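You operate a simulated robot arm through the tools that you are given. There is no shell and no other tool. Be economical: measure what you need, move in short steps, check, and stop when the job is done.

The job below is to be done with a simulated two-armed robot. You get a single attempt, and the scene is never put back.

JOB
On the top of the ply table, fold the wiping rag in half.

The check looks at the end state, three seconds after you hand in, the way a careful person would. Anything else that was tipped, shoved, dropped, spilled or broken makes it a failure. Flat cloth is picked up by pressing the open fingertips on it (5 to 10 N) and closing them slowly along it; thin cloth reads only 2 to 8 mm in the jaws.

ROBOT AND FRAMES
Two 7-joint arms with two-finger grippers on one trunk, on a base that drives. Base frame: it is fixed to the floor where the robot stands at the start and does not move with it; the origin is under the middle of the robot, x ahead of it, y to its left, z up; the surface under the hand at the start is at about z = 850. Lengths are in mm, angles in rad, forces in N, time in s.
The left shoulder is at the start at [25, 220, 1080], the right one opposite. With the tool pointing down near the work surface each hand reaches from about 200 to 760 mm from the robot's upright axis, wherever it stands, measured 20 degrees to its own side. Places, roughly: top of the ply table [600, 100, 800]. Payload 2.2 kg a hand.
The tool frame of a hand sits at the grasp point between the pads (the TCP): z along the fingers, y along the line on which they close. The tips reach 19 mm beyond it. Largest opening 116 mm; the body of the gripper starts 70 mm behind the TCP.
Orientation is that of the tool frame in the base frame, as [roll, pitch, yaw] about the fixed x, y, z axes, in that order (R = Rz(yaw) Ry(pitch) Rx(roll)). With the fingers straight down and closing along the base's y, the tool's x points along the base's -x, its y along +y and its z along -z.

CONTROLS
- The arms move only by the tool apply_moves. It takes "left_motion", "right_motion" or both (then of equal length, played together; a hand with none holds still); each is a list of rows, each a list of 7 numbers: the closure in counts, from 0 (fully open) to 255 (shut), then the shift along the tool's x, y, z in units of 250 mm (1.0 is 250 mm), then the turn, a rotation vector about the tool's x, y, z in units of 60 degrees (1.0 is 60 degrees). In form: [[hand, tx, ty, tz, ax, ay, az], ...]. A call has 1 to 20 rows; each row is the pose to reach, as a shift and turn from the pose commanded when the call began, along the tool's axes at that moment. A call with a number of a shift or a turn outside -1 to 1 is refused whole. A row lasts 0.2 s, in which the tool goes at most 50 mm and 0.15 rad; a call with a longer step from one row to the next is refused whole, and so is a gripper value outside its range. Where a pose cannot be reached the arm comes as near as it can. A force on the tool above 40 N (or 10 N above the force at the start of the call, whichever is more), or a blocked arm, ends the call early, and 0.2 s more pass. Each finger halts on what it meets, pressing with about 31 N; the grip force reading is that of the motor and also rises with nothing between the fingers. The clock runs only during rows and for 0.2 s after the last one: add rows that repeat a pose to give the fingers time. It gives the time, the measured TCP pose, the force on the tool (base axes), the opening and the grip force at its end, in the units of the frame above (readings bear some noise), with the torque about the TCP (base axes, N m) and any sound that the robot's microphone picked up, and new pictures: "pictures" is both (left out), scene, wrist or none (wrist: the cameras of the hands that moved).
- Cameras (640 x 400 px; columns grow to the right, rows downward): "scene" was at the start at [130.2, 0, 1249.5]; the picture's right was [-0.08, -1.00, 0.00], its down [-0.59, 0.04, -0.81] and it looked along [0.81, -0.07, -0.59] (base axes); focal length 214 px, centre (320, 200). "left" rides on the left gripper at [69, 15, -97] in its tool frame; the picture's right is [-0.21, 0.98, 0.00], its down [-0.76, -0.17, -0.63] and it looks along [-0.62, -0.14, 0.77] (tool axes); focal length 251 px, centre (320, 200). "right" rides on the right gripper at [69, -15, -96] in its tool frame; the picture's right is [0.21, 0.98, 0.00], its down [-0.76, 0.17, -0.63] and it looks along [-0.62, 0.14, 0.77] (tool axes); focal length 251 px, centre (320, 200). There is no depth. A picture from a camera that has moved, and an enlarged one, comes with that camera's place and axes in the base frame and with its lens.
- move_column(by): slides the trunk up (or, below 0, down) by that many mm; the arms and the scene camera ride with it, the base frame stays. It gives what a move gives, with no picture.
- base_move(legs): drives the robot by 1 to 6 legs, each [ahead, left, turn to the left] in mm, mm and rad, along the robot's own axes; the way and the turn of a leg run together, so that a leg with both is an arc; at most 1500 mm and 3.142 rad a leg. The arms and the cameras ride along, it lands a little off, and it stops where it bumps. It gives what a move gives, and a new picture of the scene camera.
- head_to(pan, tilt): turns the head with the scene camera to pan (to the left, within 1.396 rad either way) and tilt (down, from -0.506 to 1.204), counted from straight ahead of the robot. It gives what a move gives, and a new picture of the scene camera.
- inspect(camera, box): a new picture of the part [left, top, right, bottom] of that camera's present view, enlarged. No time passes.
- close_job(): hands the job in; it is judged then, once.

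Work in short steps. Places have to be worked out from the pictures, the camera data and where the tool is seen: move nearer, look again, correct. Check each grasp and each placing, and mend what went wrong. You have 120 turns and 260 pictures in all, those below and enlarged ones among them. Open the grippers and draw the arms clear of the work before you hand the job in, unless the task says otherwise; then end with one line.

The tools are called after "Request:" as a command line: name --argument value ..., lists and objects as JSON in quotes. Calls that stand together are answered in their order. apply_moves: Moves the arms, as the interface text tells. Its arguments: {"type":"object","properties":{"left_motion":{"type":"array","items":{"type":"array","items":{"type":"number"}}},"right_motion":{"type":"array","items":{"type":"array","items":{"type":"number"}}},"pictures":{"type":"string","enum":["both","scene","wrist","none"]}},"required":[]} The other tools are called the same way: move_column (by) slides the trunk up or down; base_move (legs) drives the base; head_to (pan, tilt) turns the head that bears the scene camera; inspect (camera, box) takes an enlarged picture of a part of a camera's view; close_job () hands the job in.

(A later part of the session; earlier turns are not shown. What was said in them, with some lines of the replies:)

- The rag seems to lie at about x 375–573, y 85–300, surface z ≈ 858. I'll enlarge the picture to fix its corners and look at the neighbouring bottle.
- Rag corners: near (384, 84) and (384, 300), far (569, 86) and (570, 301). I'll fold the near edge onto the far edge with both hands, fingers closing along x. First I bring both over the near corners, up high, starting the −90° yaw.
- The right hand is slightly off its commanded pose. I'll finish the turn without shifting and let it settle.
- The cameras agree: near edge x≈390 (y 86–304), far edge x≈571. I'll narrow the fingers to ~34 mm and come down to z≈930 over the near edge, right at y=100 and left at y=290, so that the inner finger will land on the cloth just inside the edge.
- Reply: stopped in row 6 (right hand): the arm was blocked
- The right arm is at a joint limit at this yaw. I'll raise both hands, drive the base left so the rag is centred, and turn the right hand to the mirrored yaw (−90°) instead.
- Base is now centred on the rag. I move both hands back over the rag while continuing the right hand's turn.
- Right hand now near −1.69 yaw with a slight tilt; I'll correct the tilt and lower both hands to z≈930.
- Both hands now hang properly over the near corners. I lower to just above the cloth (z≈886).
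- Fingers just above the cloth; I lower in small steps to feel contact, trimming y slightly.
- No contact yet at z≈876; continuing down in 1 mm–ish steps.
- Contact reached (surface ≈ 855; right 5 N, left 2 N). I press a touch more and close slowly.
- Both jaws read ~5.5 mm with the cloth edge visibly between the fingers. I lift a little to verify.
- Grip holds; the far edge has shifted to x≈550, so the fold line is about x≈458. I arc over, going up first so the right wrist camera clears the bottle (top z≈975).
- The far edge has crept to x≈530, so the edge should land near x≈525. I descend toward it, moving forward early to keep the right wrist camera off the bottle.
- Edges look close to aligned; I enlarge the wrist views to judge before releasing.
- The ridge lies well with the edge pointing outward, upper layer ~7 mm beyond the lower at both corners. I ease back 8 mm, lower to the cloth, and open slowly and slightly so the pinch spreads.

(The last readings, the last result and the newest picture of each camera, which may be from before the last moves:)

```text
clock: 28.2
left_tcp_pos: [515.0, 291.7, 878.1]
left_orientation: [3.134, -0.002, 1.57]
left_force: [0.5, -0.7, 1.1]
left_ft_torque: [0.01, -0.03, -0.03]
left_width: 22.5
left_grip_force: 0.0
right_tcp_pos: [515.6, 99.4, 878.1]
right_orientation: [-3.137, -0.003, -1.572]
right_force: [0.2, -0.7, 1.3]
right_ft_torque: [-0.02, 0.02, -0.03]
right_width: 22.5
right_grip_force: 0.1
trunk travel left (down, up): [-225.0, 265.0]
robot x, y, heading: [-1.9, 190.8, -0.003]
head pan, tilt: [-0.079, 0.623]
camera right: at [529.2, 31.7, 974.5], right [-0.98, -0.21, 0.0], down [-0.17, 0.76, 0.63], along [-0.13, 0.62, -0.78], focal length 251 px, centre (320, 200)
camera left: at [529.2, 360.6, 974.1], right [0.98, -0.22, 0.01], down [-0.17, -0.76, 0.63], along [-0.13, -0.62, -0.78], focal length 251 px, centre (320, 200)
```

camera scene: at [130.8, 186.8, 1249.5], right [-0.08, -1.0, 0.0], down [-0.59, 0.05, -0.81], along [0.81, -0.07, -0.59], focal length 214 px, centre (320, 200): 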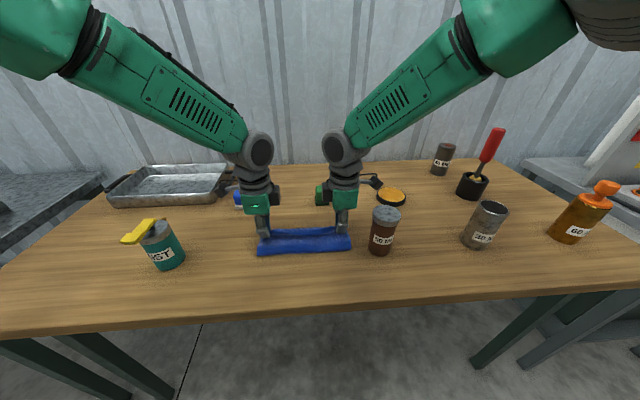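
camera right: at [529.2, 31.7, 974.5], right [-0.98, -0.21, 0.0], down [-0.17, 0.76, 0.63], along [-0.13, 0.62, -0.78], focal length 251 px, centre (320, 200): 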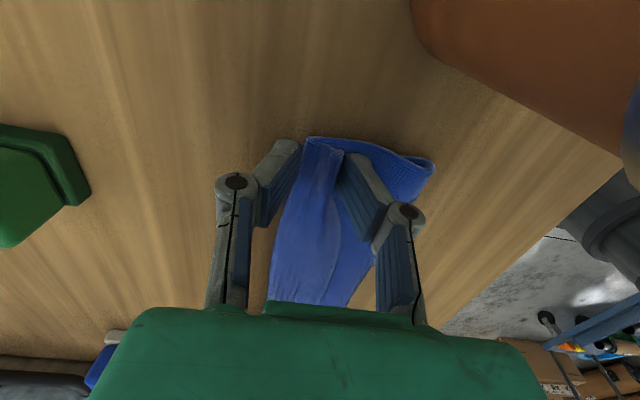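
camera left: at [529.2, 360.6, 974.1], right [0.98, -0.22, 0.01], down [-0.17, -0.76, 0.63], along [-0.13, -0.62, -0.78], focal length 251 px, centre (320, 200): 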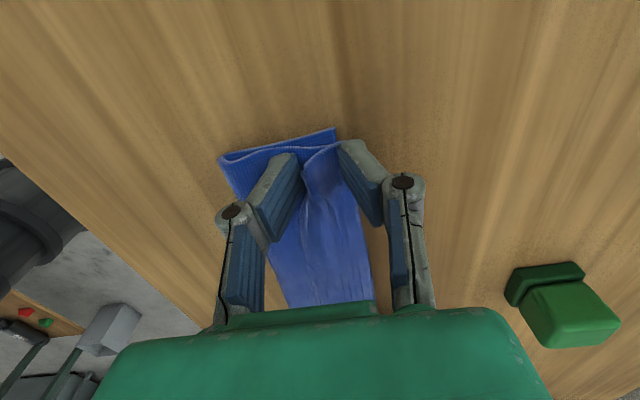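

Released, with the corners nearly coincident. I raise both hands straight up to look.

Request:
apply_moves --left_motion '[[200, 0, 0, -0.02, 0, 0, 0], [200, 0, 0, -0.06, 0, 0, 0], [200, 0, 0, -0.14, 0, 0, 0], [200, 0, 0, -0.26, 0, 0, 0], [200, 0, 0, -0.4, 0, 0, 0], [200, 0, 0, -0.5, 0, 0, 0], [200, 0, 0, -0.5, 0, 0, 0]]' --right_motion '[[200, 0, 0, -0.02, 0, 0, 0], [200, 0, 0, -0.06, 0, 0, 0], [200, 0, 0, -0.14, 0, 0, 0], [200, 0, 0, -0.26, 0, 0, 0], [200, 0, 0, -0.4, 0, 0, 0], [200, 0, 0, -0.5, 0, 0, 0], [200, 0, 0, -0.5, 0, 0, 0]]' --pictures "both"

Request:
inspect --camera "scene" --box '[220, 190, 380, 290]'

```text
clock: 29.8
left_tcp_pos: [513.4, 291.2, 1003.7]
left_orientation: [3.136, -0.001, 1.569]
left_force: [-0.1, -0.6, -0.3]
left_ft_torque: [0.02, 0.02, 0.0]
left_width: 25.1
left_grip_force: 0.1
right_tcp_pos: [515.9, 99.4, 1002.5]
right_orientation: [-3.138, -0.002, -1.575]
right_force: [0.8, -0.3, 0.3]
right_ft_torque: [0.01, 0.02, 0.03]
right_width: 25.0
right_grip_force: 0.0
trunk travel left (down, up): [-225.0, 265.0]
robot x, y, heading: [2.0, 193.8, 0.003]
head pan, tilt: [-0.079, 0.623]
camera scene: at [131.1, 186.9, 1249.3], right [-0.08, -1.0, 0.0], down [-0.59, 0.05, -0.81], along [0.81, -0.07, -0.59], focal length 214 px, centre (320, 200)
camera right: at [529.7, 32.2, 1099.4], right [-0.98, -0.21, 0.0], down [-0.17, 0.76, 0.63], along [-0.13, 0.62, -0.78], focal length 251 px, centre (320, 200)
camera left: at [528.1, 360.5, 1098.6], right [0.98, -0.22, 0.01], down [-0.17, -0.76, 0.63], along [-0.13, -0.62, -0.78], focal length 251 px, centre (320, 200)
```

scene: 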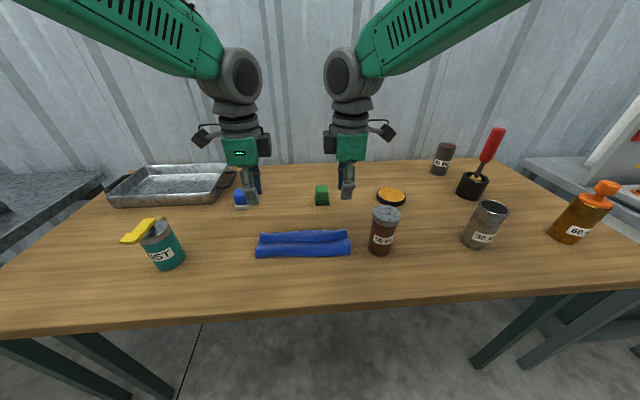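
right: 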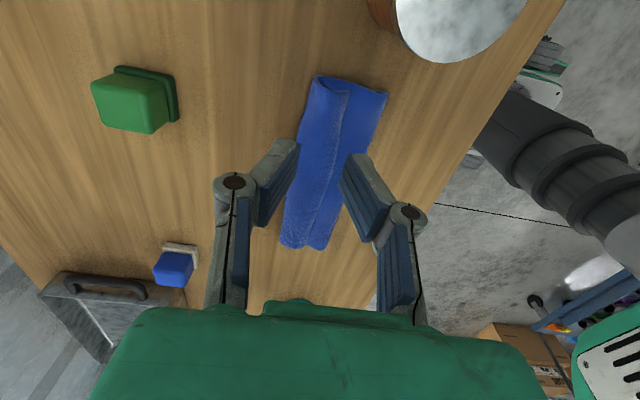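
left: 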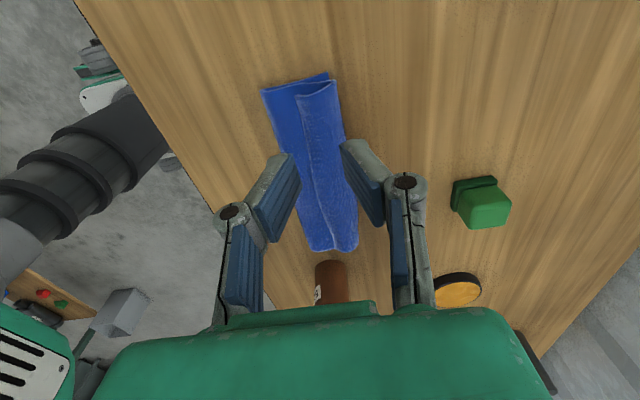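

```text
4.00 times, centred on (300, 240) of scene
camera zoom: at [131.1, 186.9, 1249.3], right [-0.08, -1.0, 0.0], down [-0.59, 0.05, -0.81], along [0.81, -0.07, -0.59], focal length 858 px, centre (400, 40)
```

zoom: 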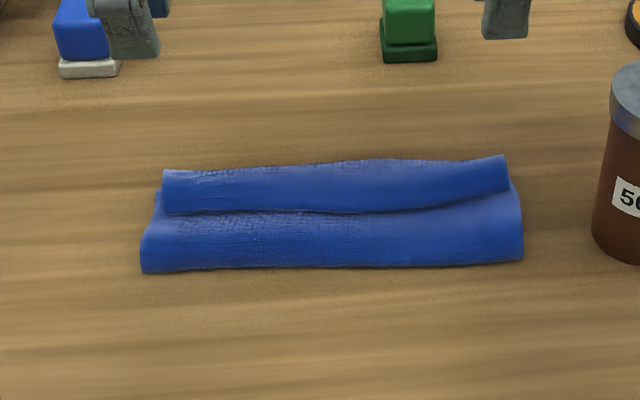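

The rag is folded but the far strip shows a leftover ridge/pleat. I look closer.

Request:
inspect --camera "right" --box '[260, 60, 410, 154]'

Request:
inspect --camera "left" --box '[240, 60, 390, 154]'

```text
4.26 times, centred on (335, 107) of right
camera zoom: at [529.7, 32.2, 1099.4], right [-0.98, -0.21, 0.0], down [-0.17, 0.76, 0.63], along [-0.13, 0.62, -0.78], focal length 1070 px, centre (256, 596)
```

zoom: 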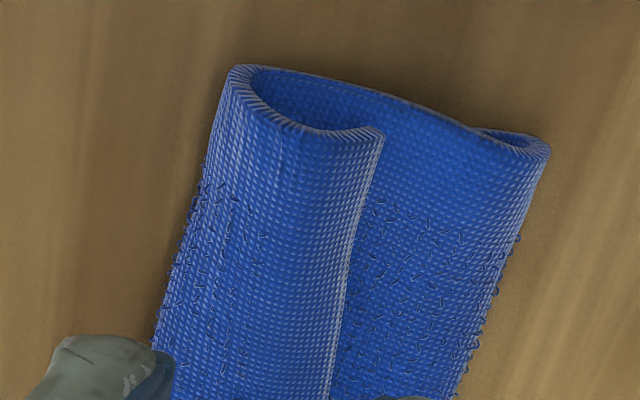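

```text
4.26 times, centred on (315, 107) of left
camera zoom: at [528.1, 360.5, 1098.6], right [0.98, -0.22, 0.01], down [-0.17, -0.76, 0.63], along [-0.13, -0.62, -0.78], focal length 1070 px, centre (341, 596)
```

zoom: 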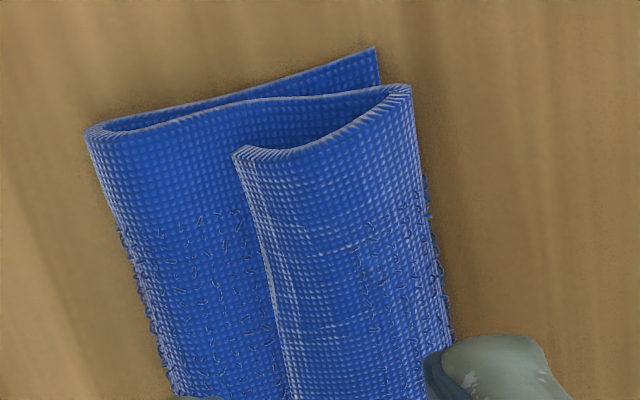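

The pinched hem (≈37 mm) flopped back on top, with its free edge at x≈493 facing me, so the rag isn't properly halved. I'll regrip that free lip and relay it. First I check how big the right wrist camera is relative to the bottle.

Request:
inspect --camera "scene" --box '[310, 100, 430, 260]'

```text
2.50 times, centred on (370, 180) of scene
camera zoom: at [131.1, 186.9, 1249.3], right [-0.08, -1.0, 0.0], down [-0.59, 0.05, -0.81], along [0.81, -0.07, -0.59], focal length 536 px, centre (195, 250)
```

zoom: 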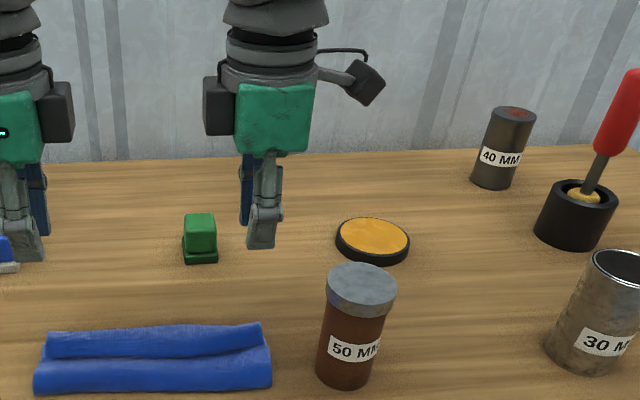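

Camera box is small (~30 mm). I tilt the right hand 0.2 rad to bring its camera away from the bottle, open to 36 mm, and come down to z≈900 centred at x=500 to straddle the lip.

Request:
apply_moves --left_motion '[[176, -0.013, -0.03, 0, 0, 0, 0], [176, -0.013, -0.054, 0.05, 0, 0, 0], [176, -0.013, -0.054, 0.13, 0, 0, 0], [176, -0.013, -0.054, 0.22, 0, 0, 0], [176, -0.013, -0.054, 0.32, 0, 0, 0], [176, -0.013, -0.054, 0.415, 0, 0, 0], [176, -0.013, -0.054, 0.415, 0, 0, 0]]' --right_motion '[[176, -0.022, 0.03, 0, 0, 0.1, 0], [176, -0.022, 0.064, 0.05, 0, 0.19, 0], [176, -0.022, 0.064, 0.13, 0, 0.19, 0], [176, -0.022, 0.064, 0.22, 0, 0.19, 0], [176, -0.022, 0.064, 0.32, 0, 0.19, 0], [176, -0.022, 0.064, 0.41, 0, 0.19, 0], [176, -0.022, 0.064, 0.41, 0, 0.19, 0]]' --pictures "both"

```text
clock: 31.4
left_tcp_pos: [499.4, 289.4, 898.9]
left_orientation: [3.132, -0.002, 1.568]
left_force: [-0.3, 1.1, 0.4]
left_ft_torque: [0.01, -0.05, 0.01]
left_width: 35.8
left_grip_force: 0.0
right_tcp_pos: [499.2, 106.4, 899.4]
right_orientation: [-3.137, -0.204, -1.575]
right_force: [0.1, -0.9, 0.9]
right_ft_torque: [-0.01, 0.0, 0.03]
right_width: 36.3
right_grip_force: 0.0
trunk travel left (down, up): [-225.0, 265.0]
robot x, y, heading: [2.2, 192.8, -0.002]
head pan, tilt: [-0.079, 0.623]
camera scene: at [130.2, 187.6, 1249.6], right [-0.08, -1.0, 0.0], down [-0.58, 0.05, -0.81], along [0.81, -0.07, -0.59], focal length 214 px, centre (320, 200)
camera right: at [512.3, 58.9, 1008.0], right [-0.98, -0.21, 0.04], down [-0.17, 0.87, 0.47], along [-0.13, 0.45, -0.88], focal length 251 px, centre (320, 200)
camera left: at [513.1, 358.1, 995.7], right [0.98, -0.22, 0.01], down [-0.17, -0.76, 0.63], along [-0.13, -0.62, -0.78], focal length 251 px, centre (320, 200)
```

scene: 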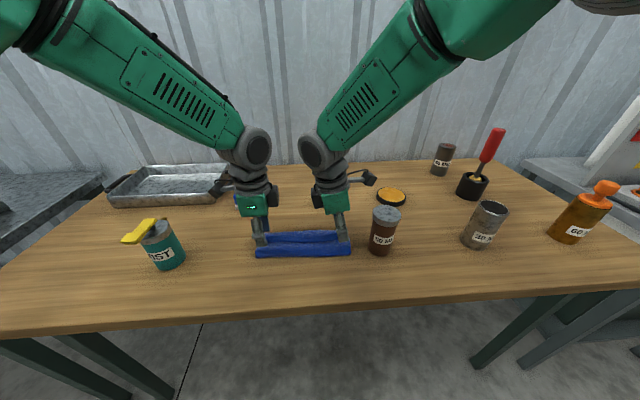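
right: 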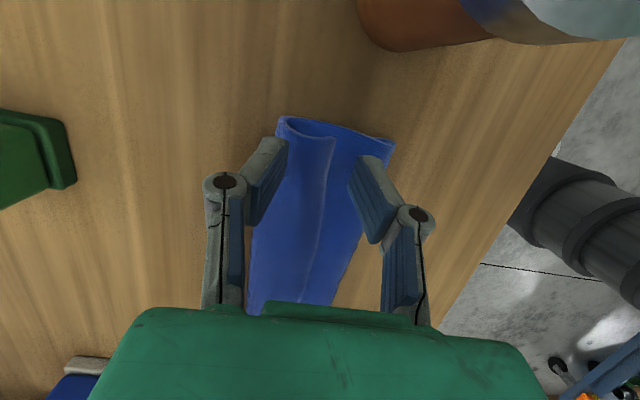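
left: 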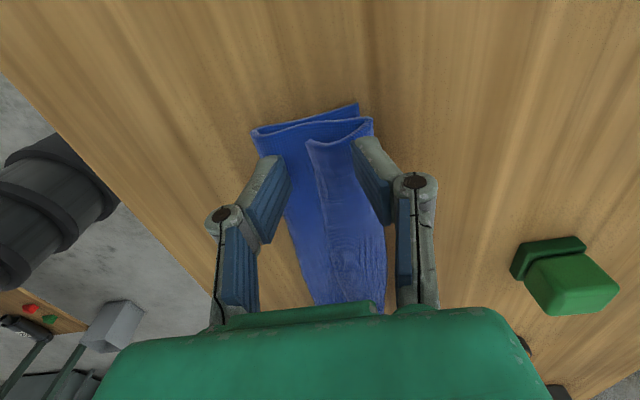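

Fingers straddle the lip on both sides. I lower to just over the layer beneath (tip ≈ 863) and half close to look.

Request:
apply_moves --left_motion '[[176, 0, 0, 0.03, 0, 0, 0], [176, 0, 0, 0.056, 0, 0, 0], [176, 0, 0, 0.064, 0, 0, 0], [182, 0, 0, 0.064, 0, 0, 0], [188, 0, 0, 0.064, 0, 0, 0], [194, 0, 0, 0.064, 0, 0, 0], [200, 0, 0, 0.064, 0, 0, 0], [206, 0, 0, 0.064, 0, 0, 0]]' --right_motion '[[176, 0, 0, 0.03, 0, 0, 0], [176, 0, 0, 0.056, 0, 0, 0], [176, 0, 0, 0.064, 0, 0, 0], [182, 0, 0, 0.064, 0, 0, 0], [188, 0, 0, 0.064, 0, 0, 0], [194, 0, 0, 0.064, 0, 0, 0], [200, 0, 0, 0.064, 0, 0, 0], [206, 0, 0, 0.064, 0, 0, 0]]' --pictures "none"

Request:
inspect --camera "right" --box '[220, 80, 460, 230]'

Request:
inspect --camera "left" --box '[200, 80, 440, 230]'

```text
clock: 33.2
left_tcp_pos: [501.7, 289.5, 883.4]
left_orientation: [3.135, -0.001, 1.569]
left_force: [0.2, 0.1, -0.2]
left_ft_torque: [0.0, -0.04, 0.01]
left_width: 22.4
left_grip_force: 0.0
right_tcp_pos: [499.7, 103.0, 884.1]
right_orientation: [-3.139, -0.203, -1.574]
right_force: [-0.7, -0.6, -0.3]
right_ft_torque: [-0.04, -0.05, 0.0]
right_width: 22.2
right_grip_force: 0.1
trunk travel left (down, up): [-225.0, 265.0]
robot x, y, heading: [-2.1, 192.6, -0.004]
head pan, tilt: [-0.079, 0.623]
```

```text
2.67 times, centred on (340, 155) of right
camera zoom: at [513.6, 55.2, 992.4], right [-0.98, -0.21, 0.04], down [-0.17, 0.87, 0.47], along [-0.13, 0.45, -0.88], focal length 670 px, centre (267, 320)
```

zoom: 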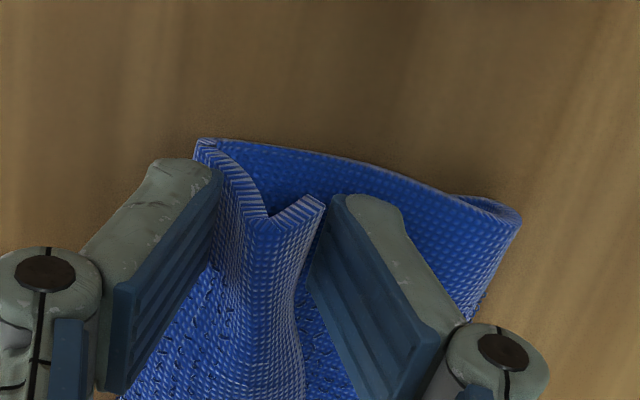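

```text
2.67 times, centred on (320, 155) of left
camera zoom: at [515.3, 357.6, 978.8], right [0.98, -0.22, 0.01], down [-0.17, -0.76, 0.63], along [-0.13, -0.62, -0.78], focal length 670 px, centre (320, 320)
```

zoom: 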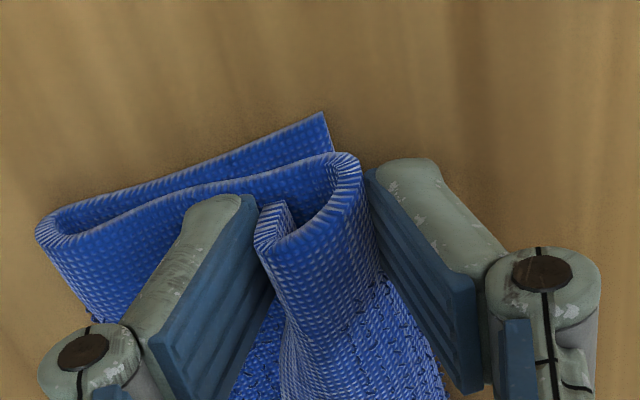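

The hem lip is corralled between the fingers on both sides. I close to grip it so I can peel the upper layer back and lay a new crease nearer.

Request:
apply_moves --left_motion '[[212, 0, 0, 0.004, 0, 0, 0], [218, 0, 0, 0.004, 0, 0, 0], [224, 0, 0, 0.004, 0, 0, 0], [230, 0, 0, 0.004, 0, 0, 0], [236, 0, 0, 0.004, 0, 0, 0], [242, 0, 0, 0.004, 0, 0, 0], [255, 0, 0, 0.004, 0, 0, 0], [255, 0, 0, 0.004, 0, 0, 0]]' --right_motion '[[212, 0, 0, 0.004, 0, 0, 0], [218, 0, 0, 0.004, 0, 0, 0], [224, 0, 0, 0.004, 0, 0, 0], [230, 0, 0, 0.004, 0, 0, 0], [236, 0, 0, 0.004, 0, 0, 0], [242, 0, 0, 0.004, 0, 0, 0], [255, 0, 0, 0.004, 0, 0, 0], [255, 0, 0, 0.004, 0, 0, 0]]' --pictures "none"

Request:
inspect --camera "right" --box '[220, 80, 460, 230]'

Request:
inspect --camera "left" --box '[200, 80, 440, 230]'

```text
clock: 35.0
left_tcp_pos: [502.1, 288.3, 880.9]
left_orientation: [3.135, -0.001, 1.568]
left_force: [0.1, -0.2, -0.2]
left_ft_torque: [0.0, -0.02, 0.07]
left_width: 5.9
left_grip_force: 31.2
right_tcp_pos: [499.5, 101.9, 883.9]
right_orientation: [-3.137, -0.202, -1.575]
right_force: [0.9, 0.3, 0.5]
right_ft_torque: [0.0, -0.04, 0.0]
right_width: 5.5
right_grip_force: 31.2
trunk travel left (down, up): [-225.0, 265.0]
robot x, y, heading: [4.0, 195.2, 0.001]
head pan, tilt: [-0.079, 0.623]
```

```text
2.67 times, centred on (340, 155) of right
camera zoom: at [513.7, 55.3, 991.5], right [-0.98, -0.21, 0.04], down [-0.17, 0.87, 0.47], along [-0.13, 0.45, -0.88], focal length 670 px, centre (267, 320)
```

zoom: 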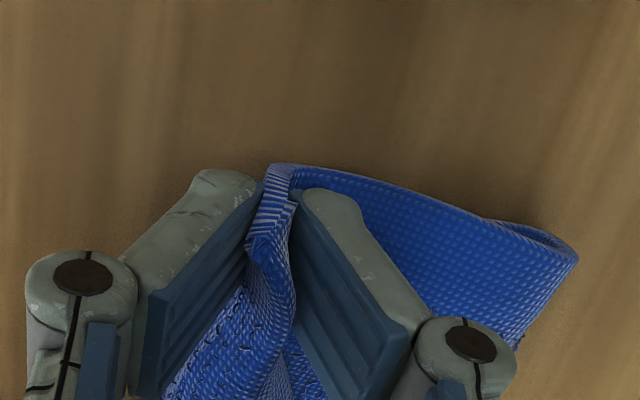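

```text
2.67 times, centred on (320, 155) of left
camera zoom: at [515.5, 357.3, 977.7], right [0.98, -0.22, 0.01], down [-0.17, -0.76, 0.63], along [-0.13, -0.62, -0.78], focal length 670 px, centre (320, 320)
```

zoom: 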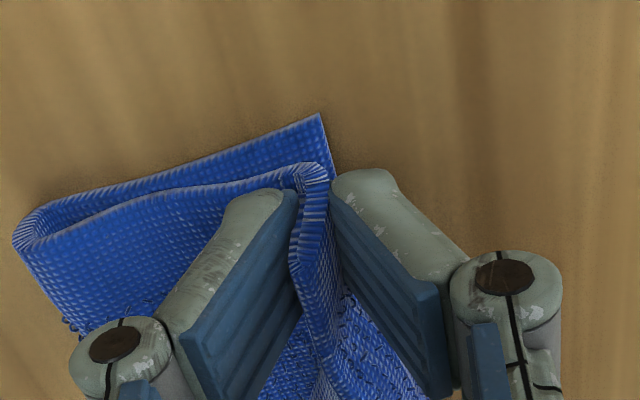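

The cloth slid about 20 mm toward me during closing (far edge ≈506, crease ≈438) and the doubled hem is gripped. New crease should be at ≈414. I peel the upper layer up and back toward x≈402, tilting the right hand a bit more for bottle clearance.

Request:
apply_moves --left_motion '[[255, 0, -0.016, -0.04, 0, 0, 0], [255, 0, -0.048, -0.088, 0, 0, 0], [255, 0, -0.096, -0.128, 0, 0, 0], [255, 0, -0.16, -0.152, 0, 0, 0], [255, 0, -0.224, -0.16, 0, 0, 0], [255, 0, -0.288, -0.152, 0, 0, 0], [255, 0, -0.352, -0.12, 0, 0, 0], [255, 0, -0.392, -0.08, 0, 0, 0], [255, 0, -0.392, -0.08, 0, 0, 0]]' --right_motion '[[255, 0.008, 0.016, -0.039, 0, 0.06, 0], [255, 0.018, 0.048, -0.086, 0, 0.115, 0], [255, 0.026, 0.096, -0.125, 0, 0.115, 0], [255, 0.03, 0.16, -0.149, 0, 0.115, 0], [255, 0.032, 0.224, -0.157, 0, 0.115, 0], [255, 0.03, 0.288, -0.149, 0, 0.115, 0], [255, 0.024, 0.352, -0.118, 0, 0.115, 0], [255, 0.016, 0.392, -0.078, 0, 0.115, 0], [255, 0.016, 0.392, -0.078, 0, 0.115, 0]]' --pictures "both"

```text
clock: 37.0
left_tcp_pos: [400.8, 290.9, 901.1]
left_orientation: [3.134, -0.003, 1.57]
left_force: [-0.1, -0.1, -0.1]
left_ft_torque: [-0.03, 0.02, 0.02]
left_width: 5.7
left_grip_force: 31.4
right_tcp_pos: [404.3, 103.7, 905.1]
right_orientation: [-3.134, -0.314, -1.579]
right_force: [0.1, 0.1, 0.3]
right_ft_torque: [0.01, -0.04, 0.03]
right_width: 5.4
right_grip_force: 31.4
trunk travel left (down, up): [-225.0, 265.0]
robot x, y, heading: [0.7, 194.0, 0.001]
head pan, tilt: [-0.079, 0.623]
camera scene: at [129.6, 187.6, 1249.6], right [-0.08, -1.0, 0.0], down [-0.58, 0.05, -0.81], along [0.81, -0.07, -0.59], focal length 214 px, centre (320, 200)
camera right: at [416.6, 67.8, 1017.2], right [-0.98, -0.2, 0.06], down [-0.16, 0.92, 0.37], along [-0.13, 0.35, -0.93], focal length 251 px, centre (320, 200)
camera left: at [416.0, 358.9, 997.5], right [0.98, -0.22, 0.01], down [-0.17, -0.76, 0.63], along [-0.13, -0.62, -0.78], focal length 251 px, centre (320, 200)
```

scene: 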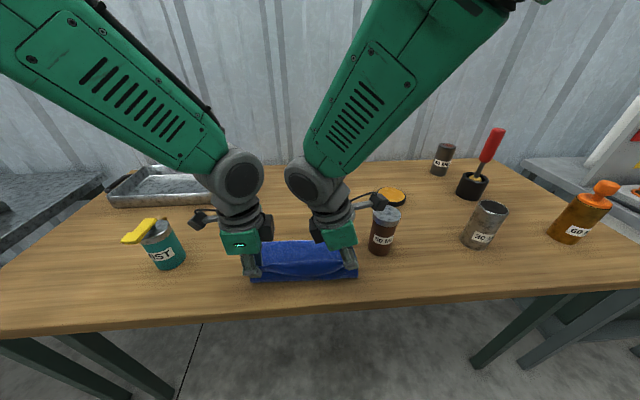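
right: 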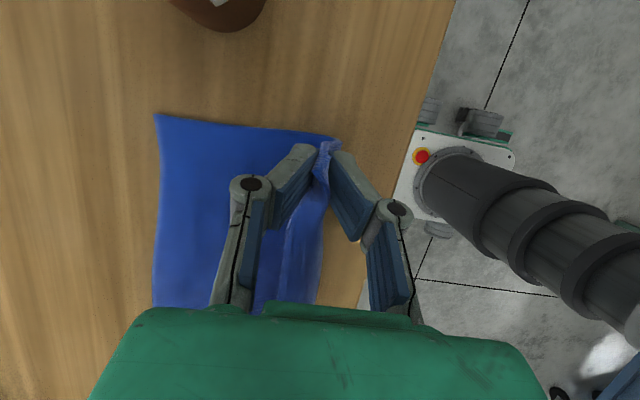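
left: 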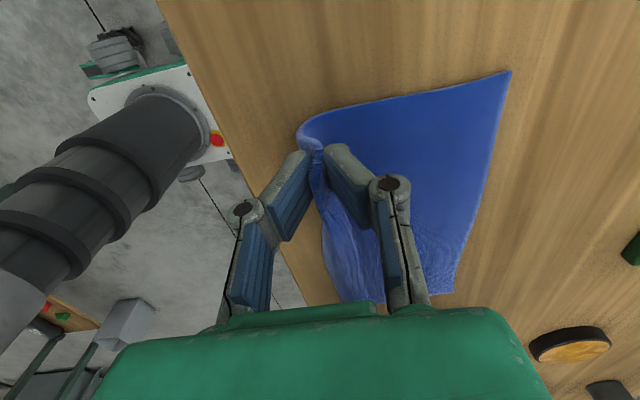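

The cloth is peeled back with its far edge at x≈504. Now I fold forward again, setting the pinch down at x≈458 so the crease forms near 412.

Request:
apply_moves --left_motion '[[255, 0, 0.04, -0.048, 0, 0, 0], [255, 0, 0.088, -0.08, 0, 0, 0], [255, 0, 0.136, -0.088, 0, 0, 0], [255, 0, 0.18, -0.056, 0, 0, 0], [255, 0, 0.208, 0, 0, 0, 0], [255, 0, 0.224, 0.048, 0, 0, 0], [255, 0, 0.224, 0.076, 0, 0, 0], [255, 0, 0.224, 0.076, 0, 0, 0]]' --right_motion '[[255, 0.015, -0.04, -0.046, 0, 0, 0], [255, 0.025, -0.088, -0.076, 0, 0, 0], [255, 0.027, -0.136, -0.084, 0, 0, 0], [255, 0.017, -0.18, -0.053, 0, 0, 0], [255, 0, -0.208, 0, 0, 0, 0], [255, -0.015, -0.224, 0.046, 0, 0, 0], [255, -0.025, -0.224, 0.076, 0, 0, 0], [255, -0.025, -0.224, 0.076, 0, 0, 0]]' --pictures "both"

```text
clock: 38.8
left_tcp_pos: [458.6, 289.2, 881.8]
left_orientation: [3.133, -0.002, 1.569]
left_force: [0.5, -0.5, -0.1]
left_ft_torque: [0.0, -0.03, 0.04]
left_width: 5.8
left_grip_force: 30.9
right_tcp_pos: [463.6, 99.9, 890.6]
right_orientation: [-3.13, -0.302, -1.594]
right_force: [0.3, 1.5, -0.1]
right_ft_torque: [0.05, -0.03, 0.04]
right_width: 5.6
right_grip_force: 30.7
trunk travel left (down, up): [-225.0, 265.0]
robot x, y, heading: [-0.9, 194.6, -0.001]
head pan, tilt: [-0.079, 0.623]
camera scene: at [130.4, 187.4, 1249.5], right [-0.08, -1.0, 0.0], down [-0.58, 0.05, -0.81], along [0.81, -0.07, -0.59], focal length 214 px, centre (320, 200)
camera right: at [474.6, 63.2, 1003.1], right [-0.98, -0.19, 0.05], down [-0.15, 0.91, 0.38], along [-0.12, 0.36, -0.92], focal length 251 px, centre (320, 200)
camera left: at [472.9, 357.9, 978.3], right [0.98, -0.22, 0.01], down [-0.17, -0.76, 0.63], along [-0.13, -0.62, -0.78], focal length 251 px, centre (320, 200)
```

scene: 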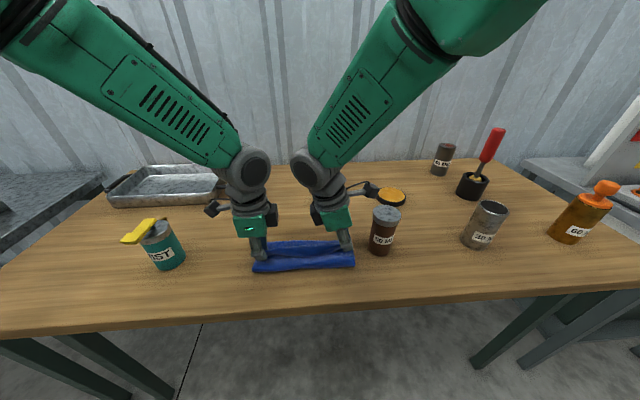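
right: 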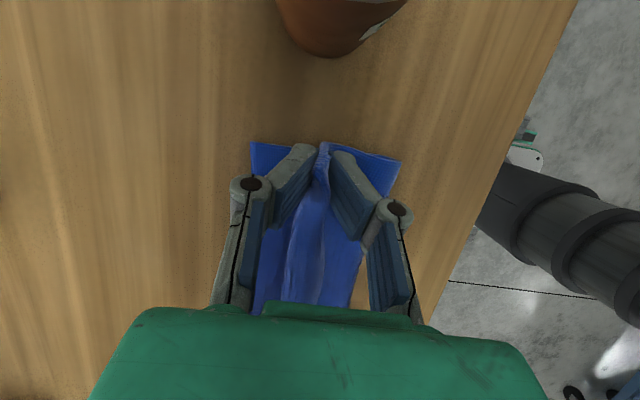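
left: 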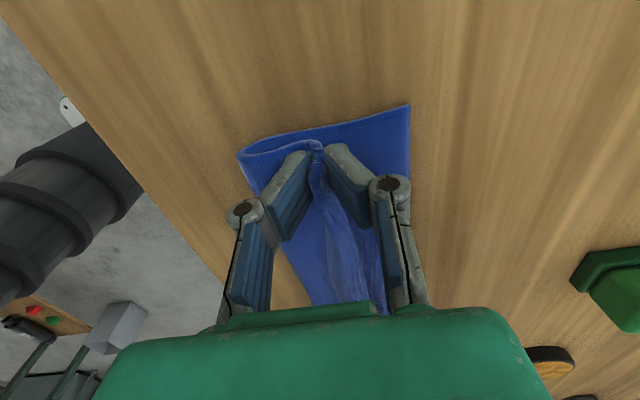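

The right hand sits 7 mm off its command; I check for contact with the bottle.

Request:
inspect --camera "scene" --box '[235, 170, 415, 283]'

Request:
inspect --camera "right" --box '[220, 0, 460, 240]'

Request:
inspect --camera "left" --box '[210, 90, 450, 240]'

```text
3.54 times, centred on (325, 226) of scene
camera zoom: at [130.4, 187.4, 1249.5], right [-0.08, -1.0, 0.0], down [-0.58, 0.05, -0.81], along [0.81, -0.07, -0.59], focal length 759 px, centre (302, 106)
```

zoom: 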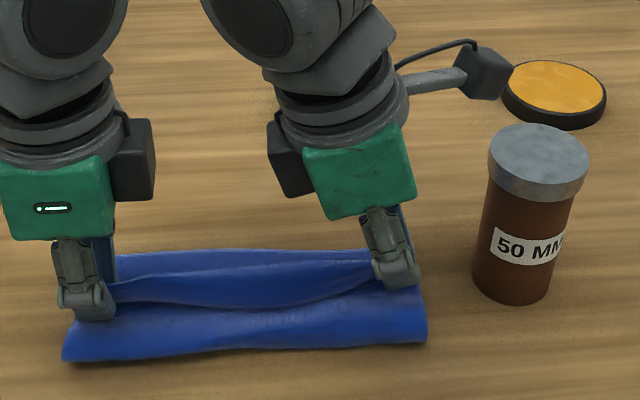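

```text
1.67 times, centred on (340, 120) of right
camera zoom: at [474.6, 63.2, 1003.1], right [-0.98, -0.19, 0.05], down [-0.15, 0.91, 0.38], along [-0.12, 0.36, -0.92], focal length 419 px, centre (287, 333)
```

zoom: 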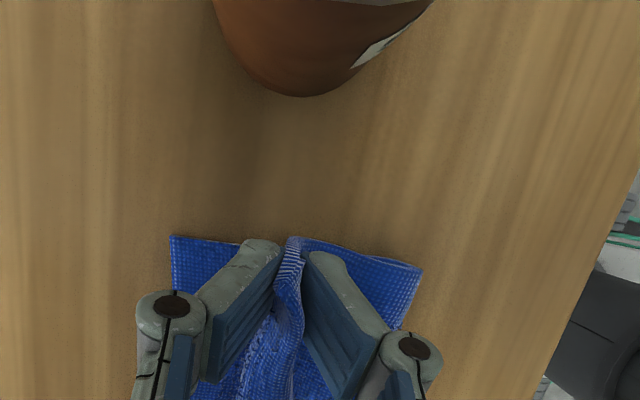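

```text
2.67 times, centred on (330, 165) of left
camera zoom: at [472.9, 357.9, 978.3], right [0.98, -0.22, 0.01], down [-0.17, -0.76, 0.63], along [-0.13, -0.62, -0.78], focal length 670 px, centre (293, 293)
```

zoom: 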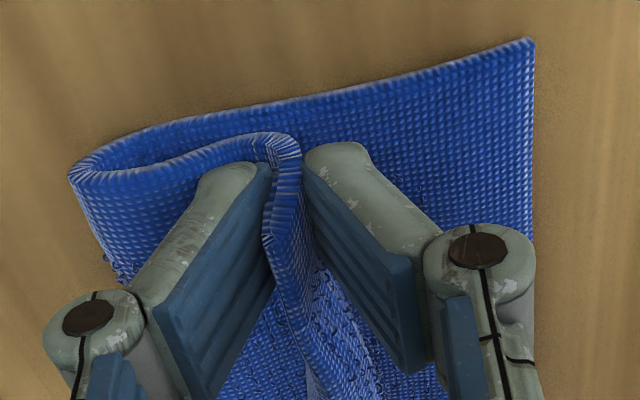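

No contact with the bottle. I release, opening only ~22 mm, then raise 8 mm and sweep both hands +x so the near-side fingers push the hem over toward the far edge.

Request:
apply_moves --left_motion '[[255, 0, 0, 0, 0, 0, 0], [240, 0, 0, 0, 0, 0, 0], [230, 0, 0, 0, 0, 0, 0], [220, 0, 0, 0, 0, 0, 0], [210, 0, 0, 0, 0, 0, 0], [204, 0, 0, 0, 0, 0, 0], [204, 0, 0, 0, 0, 0, 0]]' --right_motion '[[255, -0.007, 0, 0.024, 0, 0, 0], [240, -0.007, 0, 0.024, 0, 0, 0], [230, -0.007, 0, 0.024, 0, 0, 0], [220, -0.007, 0, 0.024, 0, 0, 0], [210, -0.007, 0, 0.024, 0, 0, 0], [204, -0.007, 0, 0.024, 0, 0, 0], [204, -0.007, 0, 0.024, 0, 0, 0]]' --pictures "none"

Request:
inspect --camera "right" --box '[220, 90, 460, 240]'

Request:
inspect --camera "left" --box '[210, 90, 450, 240]'

```text
clock: 40.4
left_tcp_pos: [459.2, 289.7, 883.0]
left_orientation: [3.134, -0.001, 1.569]
left_force: [0.3, 0.2, -0.5]
left_ft_torque: [-0.02, 0.0, -0.01]
left_width: 23.0
left_grip_force: 0.1
right_tcp_pos: [460.5, 97.2, 881.0]
right_orientation: [-3.137, -0.3, -1.596]
right_force: [0.8, -0.4, 0.6]
right_ft_torque: [-0.02, -0.01, 0.0]
right_width: 23.4
right_grip_force: 0.2
trunk travel left (down, up): [-225.0, 265.0]
robot x, y, heading: [-1.8, 192.5, -0.003]
head pan, tilt: [-0.079, 0.623]
```

```text
2.67 times, centred on (340, 165) of right
camera zoom: at [474.6, 61.4, 994.2], right [-0.98, -0.18, 0.06], down [-0.15, 0.91, 0.38], along [-0.12, 0.36, -0.92], focal length 670 px, centre (267, 293)
```

zoom: 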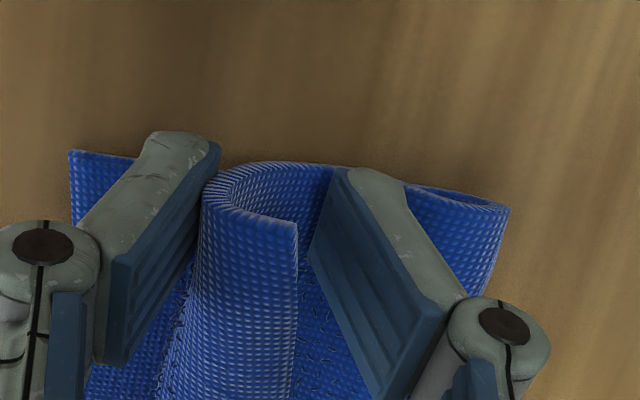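

```text
2.67 times, centred on (330, 165) of left
camera zoom: at [472.9, 358.0, 978.4], right [0.98, -0.22, 0.01], down [-0.17, -0.76, 0.63], along [-0.13, -0.62, -0.78], focal length 670 px, centre (293, 293)
```

zoom: 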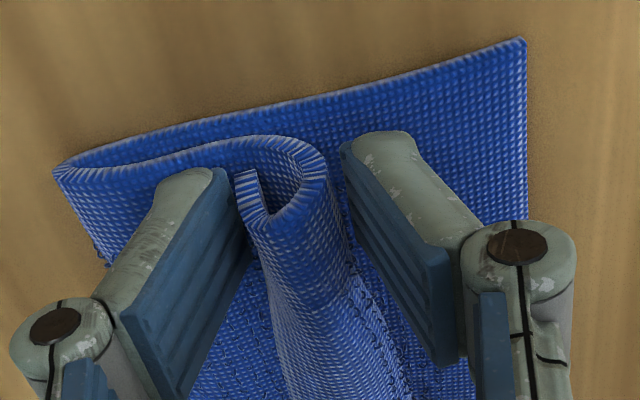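

The hem now visibly curls back with a gap beneath it, the near fingers facing its free edge. I sweep: slide the near fingers under the lip, then up and over toward +x.

Request:
apply_moves --left_motion '[[204, 0, 0.016, 0, 0, 0, 0], [204, 0, 0.032, 0, 0, 0, 0], [204, 0, 0.048, -0.002, 0, 0, 0], [204, 0, 0.064, -0.004, 0, 0, 0], [204, 0, 0.076, -0.01, 0, 0, 0], [204, 0, 0.088, -0.022, 0, 0, 0], [204, 0, 0.104, -0.04, 0, 0, 0], [204, 0, 0.124, -0.058, 0, 0, 0], [204, 0, 0.15, -0.074, 0, 0, 0], [204, 0, 0.18, -0.084, 0, 0, 0], [204, 0, 0.22, -0.088, 0, 0, 0], [204, 0, 0.26, -0.088, 0, 0, 0], [204, 0, 0.28, -0.088, 0, 0, 0]]' --right_motion '[[204, 0, -0.016, 0, 0, 0, 0], [204, 0, -0.032, 0, 0, 0, 0], [204, 0, -0.048, -0.002, 0, 0, 0], [204, 0.001, -0.064, -0.004, 0, 0, 0], [204, 0.003, -0.076, -0.01, 0, 0, 0], [204, 0.006, -0.088, -0.022, 0, 0, 0], [204, 0.012, -0.104, -0.038, 0, 0, 0], [204, 0.017, -0.124, -0.055, 0, 0, 0], [204, 0.022, -0.15, -0.07, 0, 0, 0], [204, 0.025, -0.18, -0.08, 0, 0, 0], [204, 0.026, -0.22, -0.084, 0, 0, 0], [204, 0.026, -0.26, -0.084, 0, 0, 0], [204, 0.026, -0.28, -0.084, 0, 0, 0]]' --pictures "both"

```text
clock: 43.2
left_tcp_pos: [528.3, 289.4, 904.5]
left_orientation: [3.134, -0.001, 1.568]
left_force: [1.0, 0.4, -0.4]
left_ft_torque: [0.02, 0.02, 0.0]
left_width: 23.3
left_grip_force: 0.2
right_tcp_pos: [527.8, 102.7, 899.4]
right_orientation: [-3.138, -0.324, -1.574]
right_force: [0.1, -0.1, -0.8]
right_ft_torque: [-0.03, 0.01, 0.01]
right_width: 23.4
right_grip_force: 0.0
trunk travel left (down, up): [-225.0, 265.0]
robot x, y, heading: [2.8, 193.8, 0.0]
head pan, tilt: [-0.079, 0.623]
camera scene: at [131.2, 187.5, 1249.4], right [-0.08, -1.0, 0.0], down [-0.59, 0.05, -0.81], along [0.81, -0.07, -0.59], focal length 214 px, centre (320, 200)
camera right: at [541.6, 68.2, 1012.3], right [-0.98, -0.2, 0.06], down [-0.17, 0.92, 0.36], along [-0.13, 0.34, -0.93], focal length 251 px, centre (320, 200)
camera left: at [542.9, 357.7, 1000.9], right [0.98, -0.22, 0.01], down [-0.17, -0.76, 0.63], along [-0.13, -0.62, -0.78], focal length 251 px, centre (320, 200)
```

scene: 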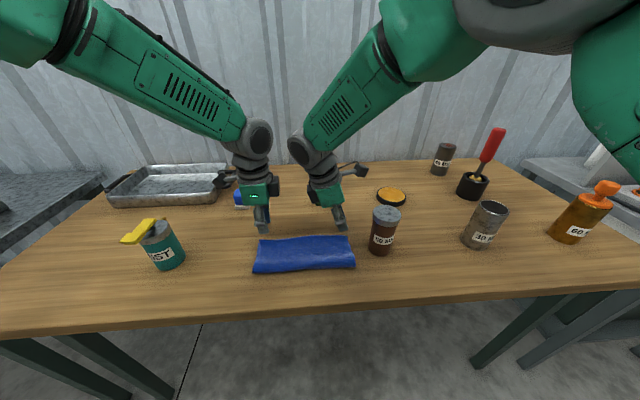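
right: 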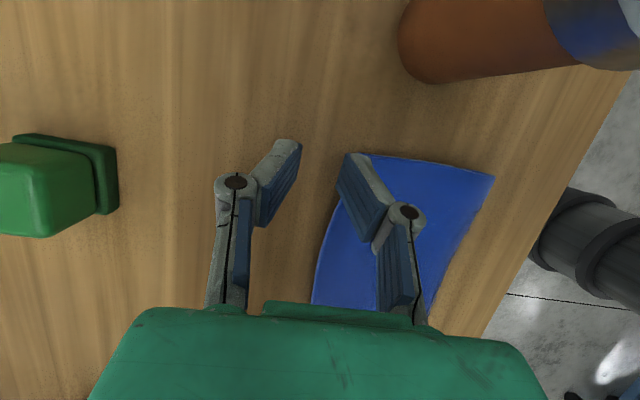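
left: 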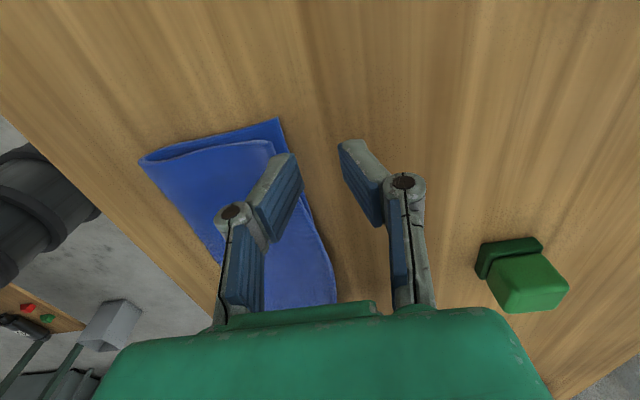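

The hem flipped over beautifully. I raise the hands and look at the alignment.

Request:
apply_moves --left_motion '[[204, 0, 0.02, -0.06, 0, 0, 0], [204, 0, 0.02, -0.16, 0, 0, 0], [204, 0, 0.02, -0.28, 0, 0, 0], [204, 0, 0.02, -0.4, 0, 0, 0], [204, 0, 0.02, -0.4, 0, 0, 0]]' --right_motion '[[204, 0.018, -0.02, -0.057, 0, -0.1, 0], [204, 0.048, -0.02, -0.152, 0, -0.22, 0], [204, 0.084, -0.02, -0.266, 0, -0.3, 0], [204, 0.12, -0.02, -0.38, 0, -0.3, 0], [204, 0.12, -0.02, -0.38, 0, -0.3, 0]]' --pictures "both"

Request:
inspect --camera "scene" --box '[230, 220, 380, 290]'

```text
clock: 44.4
left_tcp_pos: [532.8, 291.6, 1003.2]
left_orientation: [3.135, -0.002, 1.57]
left_force: [-0.2, -0.3, -0.4]
left_ft_torque: [0.0, 0.02, 0.01]
left_width: 23.2
left_grip_force: 0.1
right_tcp_pos: [532.4, 102.5, 999.9]
right_orientation: [-3.138, -0.008, -1.573]
right_force: [0.2, -0.9, 0.0]
right_ft_torque: [-0.06, 0.02, -0.03]
right_width: 23.1
right_grip_force: 0.0
trunk travel left (down, up): [-225.0, 265.0]
robot x, y, heading: [-1.1, 190.8, -0.001]
head pan, tilt: [-0.079, 0.623]
camera scene: at [131.6, 188.0, 1249.3], right [-0.08, -1.0, 0.0], down [-0.59, 0.05, -0.81], along [0.81, -0.07, -0.59], focal length 214 px, centre (320, 200)
camera right: at [546.6, 35.2, 1096.9], right [-0.98, -0.21, 0.0], down [-0.17, 0.76, 0.63], along [-0.13, 0.61, -0.78], focal length 251 px, centre (320, 200)
camera left: at [547.7, 359.9, 1099.3], right [0.98, -0.22, 0.01], down [-0.17, -0.76, 0.63], along [-0.13, -0.62, -0.78], focal length 251 px, centre (320, 200)
```

scene: 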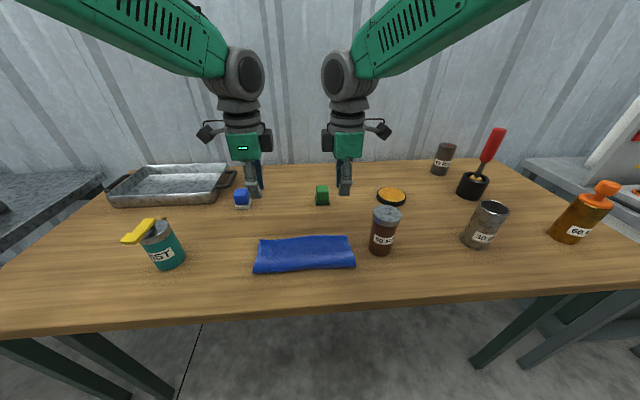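
right: 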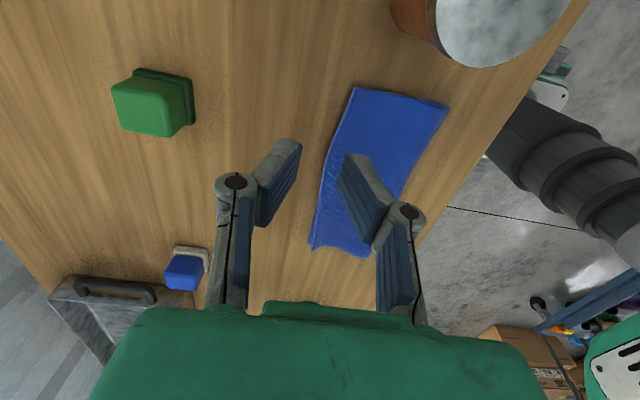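
left: 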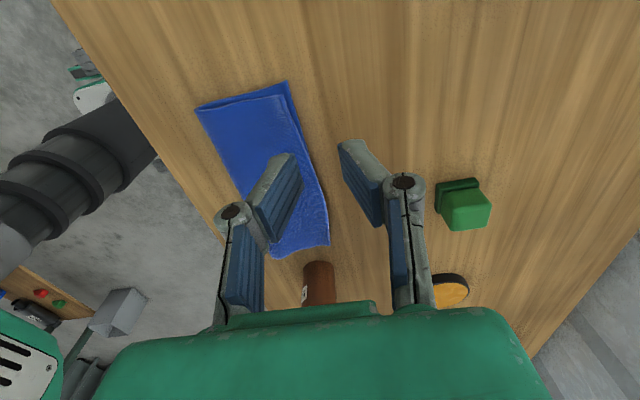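

```text
4.27 times, centred on (305, 255) of scene
camera zoom: at [131.6, 188.0, 1249.3], right [-0.08, -1.0, 0.0], down [-0.59, 0.05, -0.81], along [0.81, -0.07, -0.59], focal length 915 px, centre (384, -35)
```

zoom: 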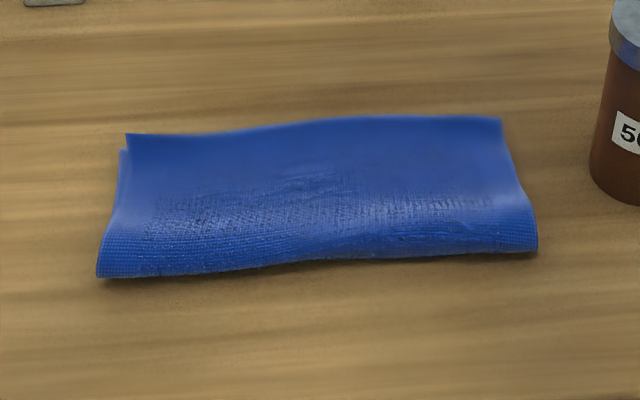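

Very good. I enlarge the wrist views to check the far-edge alignment.

Request:
inspect --camera "left" --box '[180, 70, 380, 270]'

Request:
inspect --camera "right" --box '[280, 70, 480, 270]'

```text
2.00 times, centred on (280, 170) of left
camera zoom: at [547.7, 359.9, 1099.3], right [0.98, -0.22, 0.01], down [-0.17, -0.76, 0.63], along [-0.13, -0.62, -0.78], focal length 503 px, centre (400, 260)
```

zoom: 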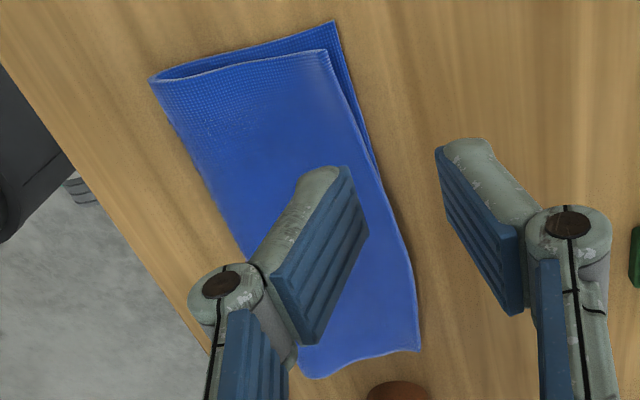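

```text
2.00 times, centred on (380, 170) of right
camera zoom: at [546.6, 35.2, 1096.9], right [-0.98, -0.21, 0.0], down [-0.17, 0.76, 0.63], along [-0.13, 0.61, -0.78], focal length 503 px, centre (200, 260)
```

zoom: 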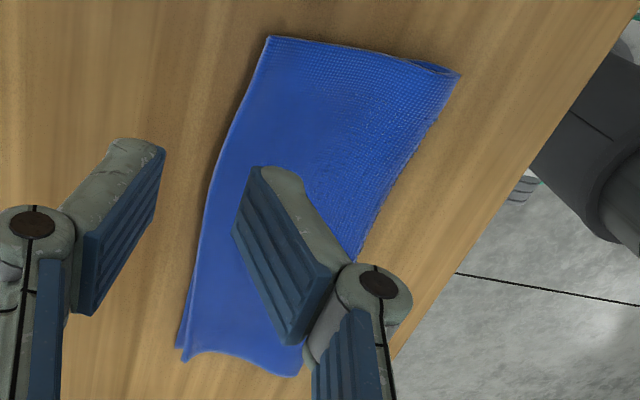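

The fold is well aligned (edges within ~8 mm), flat, and neighbours are untouched. I open the grippers and draw the arms up and outward clear of the work.

Request:
apply_moves --left_motion '[[204, 0, 0, -0.12, 0, 0, 0], [150, 0, 0, -0.24, 0, 0, 0], [100, 0.1, 0, -0.34, 0, 0, 0], [50, 0.25, 0, -0.4, 0, 0, 0], [0, 0.4, 0, -0.4, 0, 0, 0], [0, 0.4, 0, -0.4, 0, 0, 0]]' --right_motion '[[204, 0, 0, -0.12, 0, 0, 0], [150, 0, 0, -0.24, 0, 0, 0], [100, 0.1, 0, -0.34, 0, 0, 0], [50, 0.25, 0, -0.4, 0, 0, 0], [0, 0.4, 0, -0.4, 0, 0, 0], [0, 0.4, 0, -0.4, 0, 0, 0]]' --pictures "scene"

Request:
inspect --camera "scene" --box '[120, 170, 440, 290]'

```text
clock: 45.8
left_tcp_pos: [532.0, 388.4, 1104.8]
left_orientation: [3.134, -0.002, 1.567]
left_force: [0.3, 0.1, 0.5]
left_ft_torque: [-0.01, 0.02, 0.0]
left_width: 116.1
left_grip_force: 0.0
right_tcp_pos: [530.4, 4.6, 1099.8]
right_orientation: [-3.138, -0.009, -1.573]
right_force: [0.2, -0.7, -0.7]
right_ft_torque: [0.0, 0.02, 0.05]
right_width: 116.1
right_grip_force: 0.0
trunk travel left (down, up): [-225.0, 265.0]
robot x, y, heading: [-2.8, 193.7, -0.001]
head pan, tilt: [-0.079, 0.623]
camera scene: at [130.3, 186.9, 1249.5], right [-0.08, -1.0, 0.0], down [-0.59, 0.05, -0.81], along [0.81, -0.07, -0.59], focal length 214 px, centre (320, 200)
```

scene: 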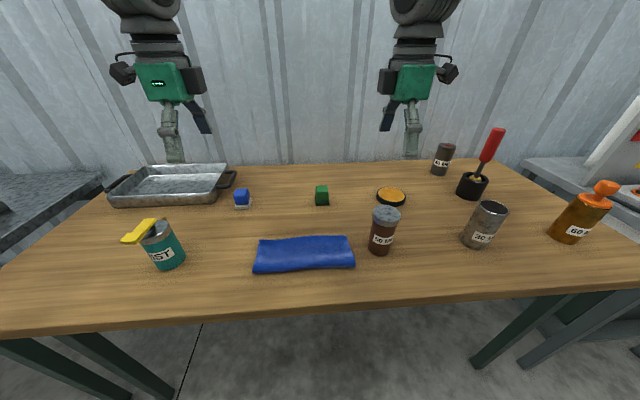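

```text
2.00 times, centred on (280, 230) of scene
camera zoom: at [130.3, 186.9, 1249.5], right [-0.08, -1.0, 0.0], down [-0.59, 0.05, -0.81], along [0.81, -0.07, -0.59], focal length 429 px, centre (400, 140)
```

zoom: 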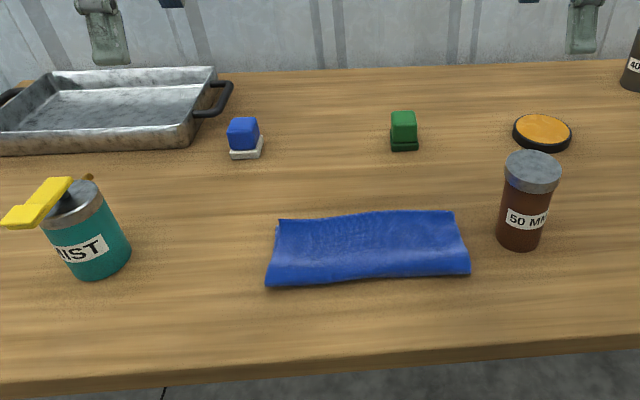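

The rag is folded in half and lies flat, nothing else has moved, and the arms are clear with the grippers open. I hand in.

Request:
close_job

```text
The job is handed in.
```

The wiping rag is folded in half on the ply table, near edge over far edge. At the left far corner, the only one I measured, the layers sit about 7–8 mm apart; in the pictures nothing else on the table had moved.
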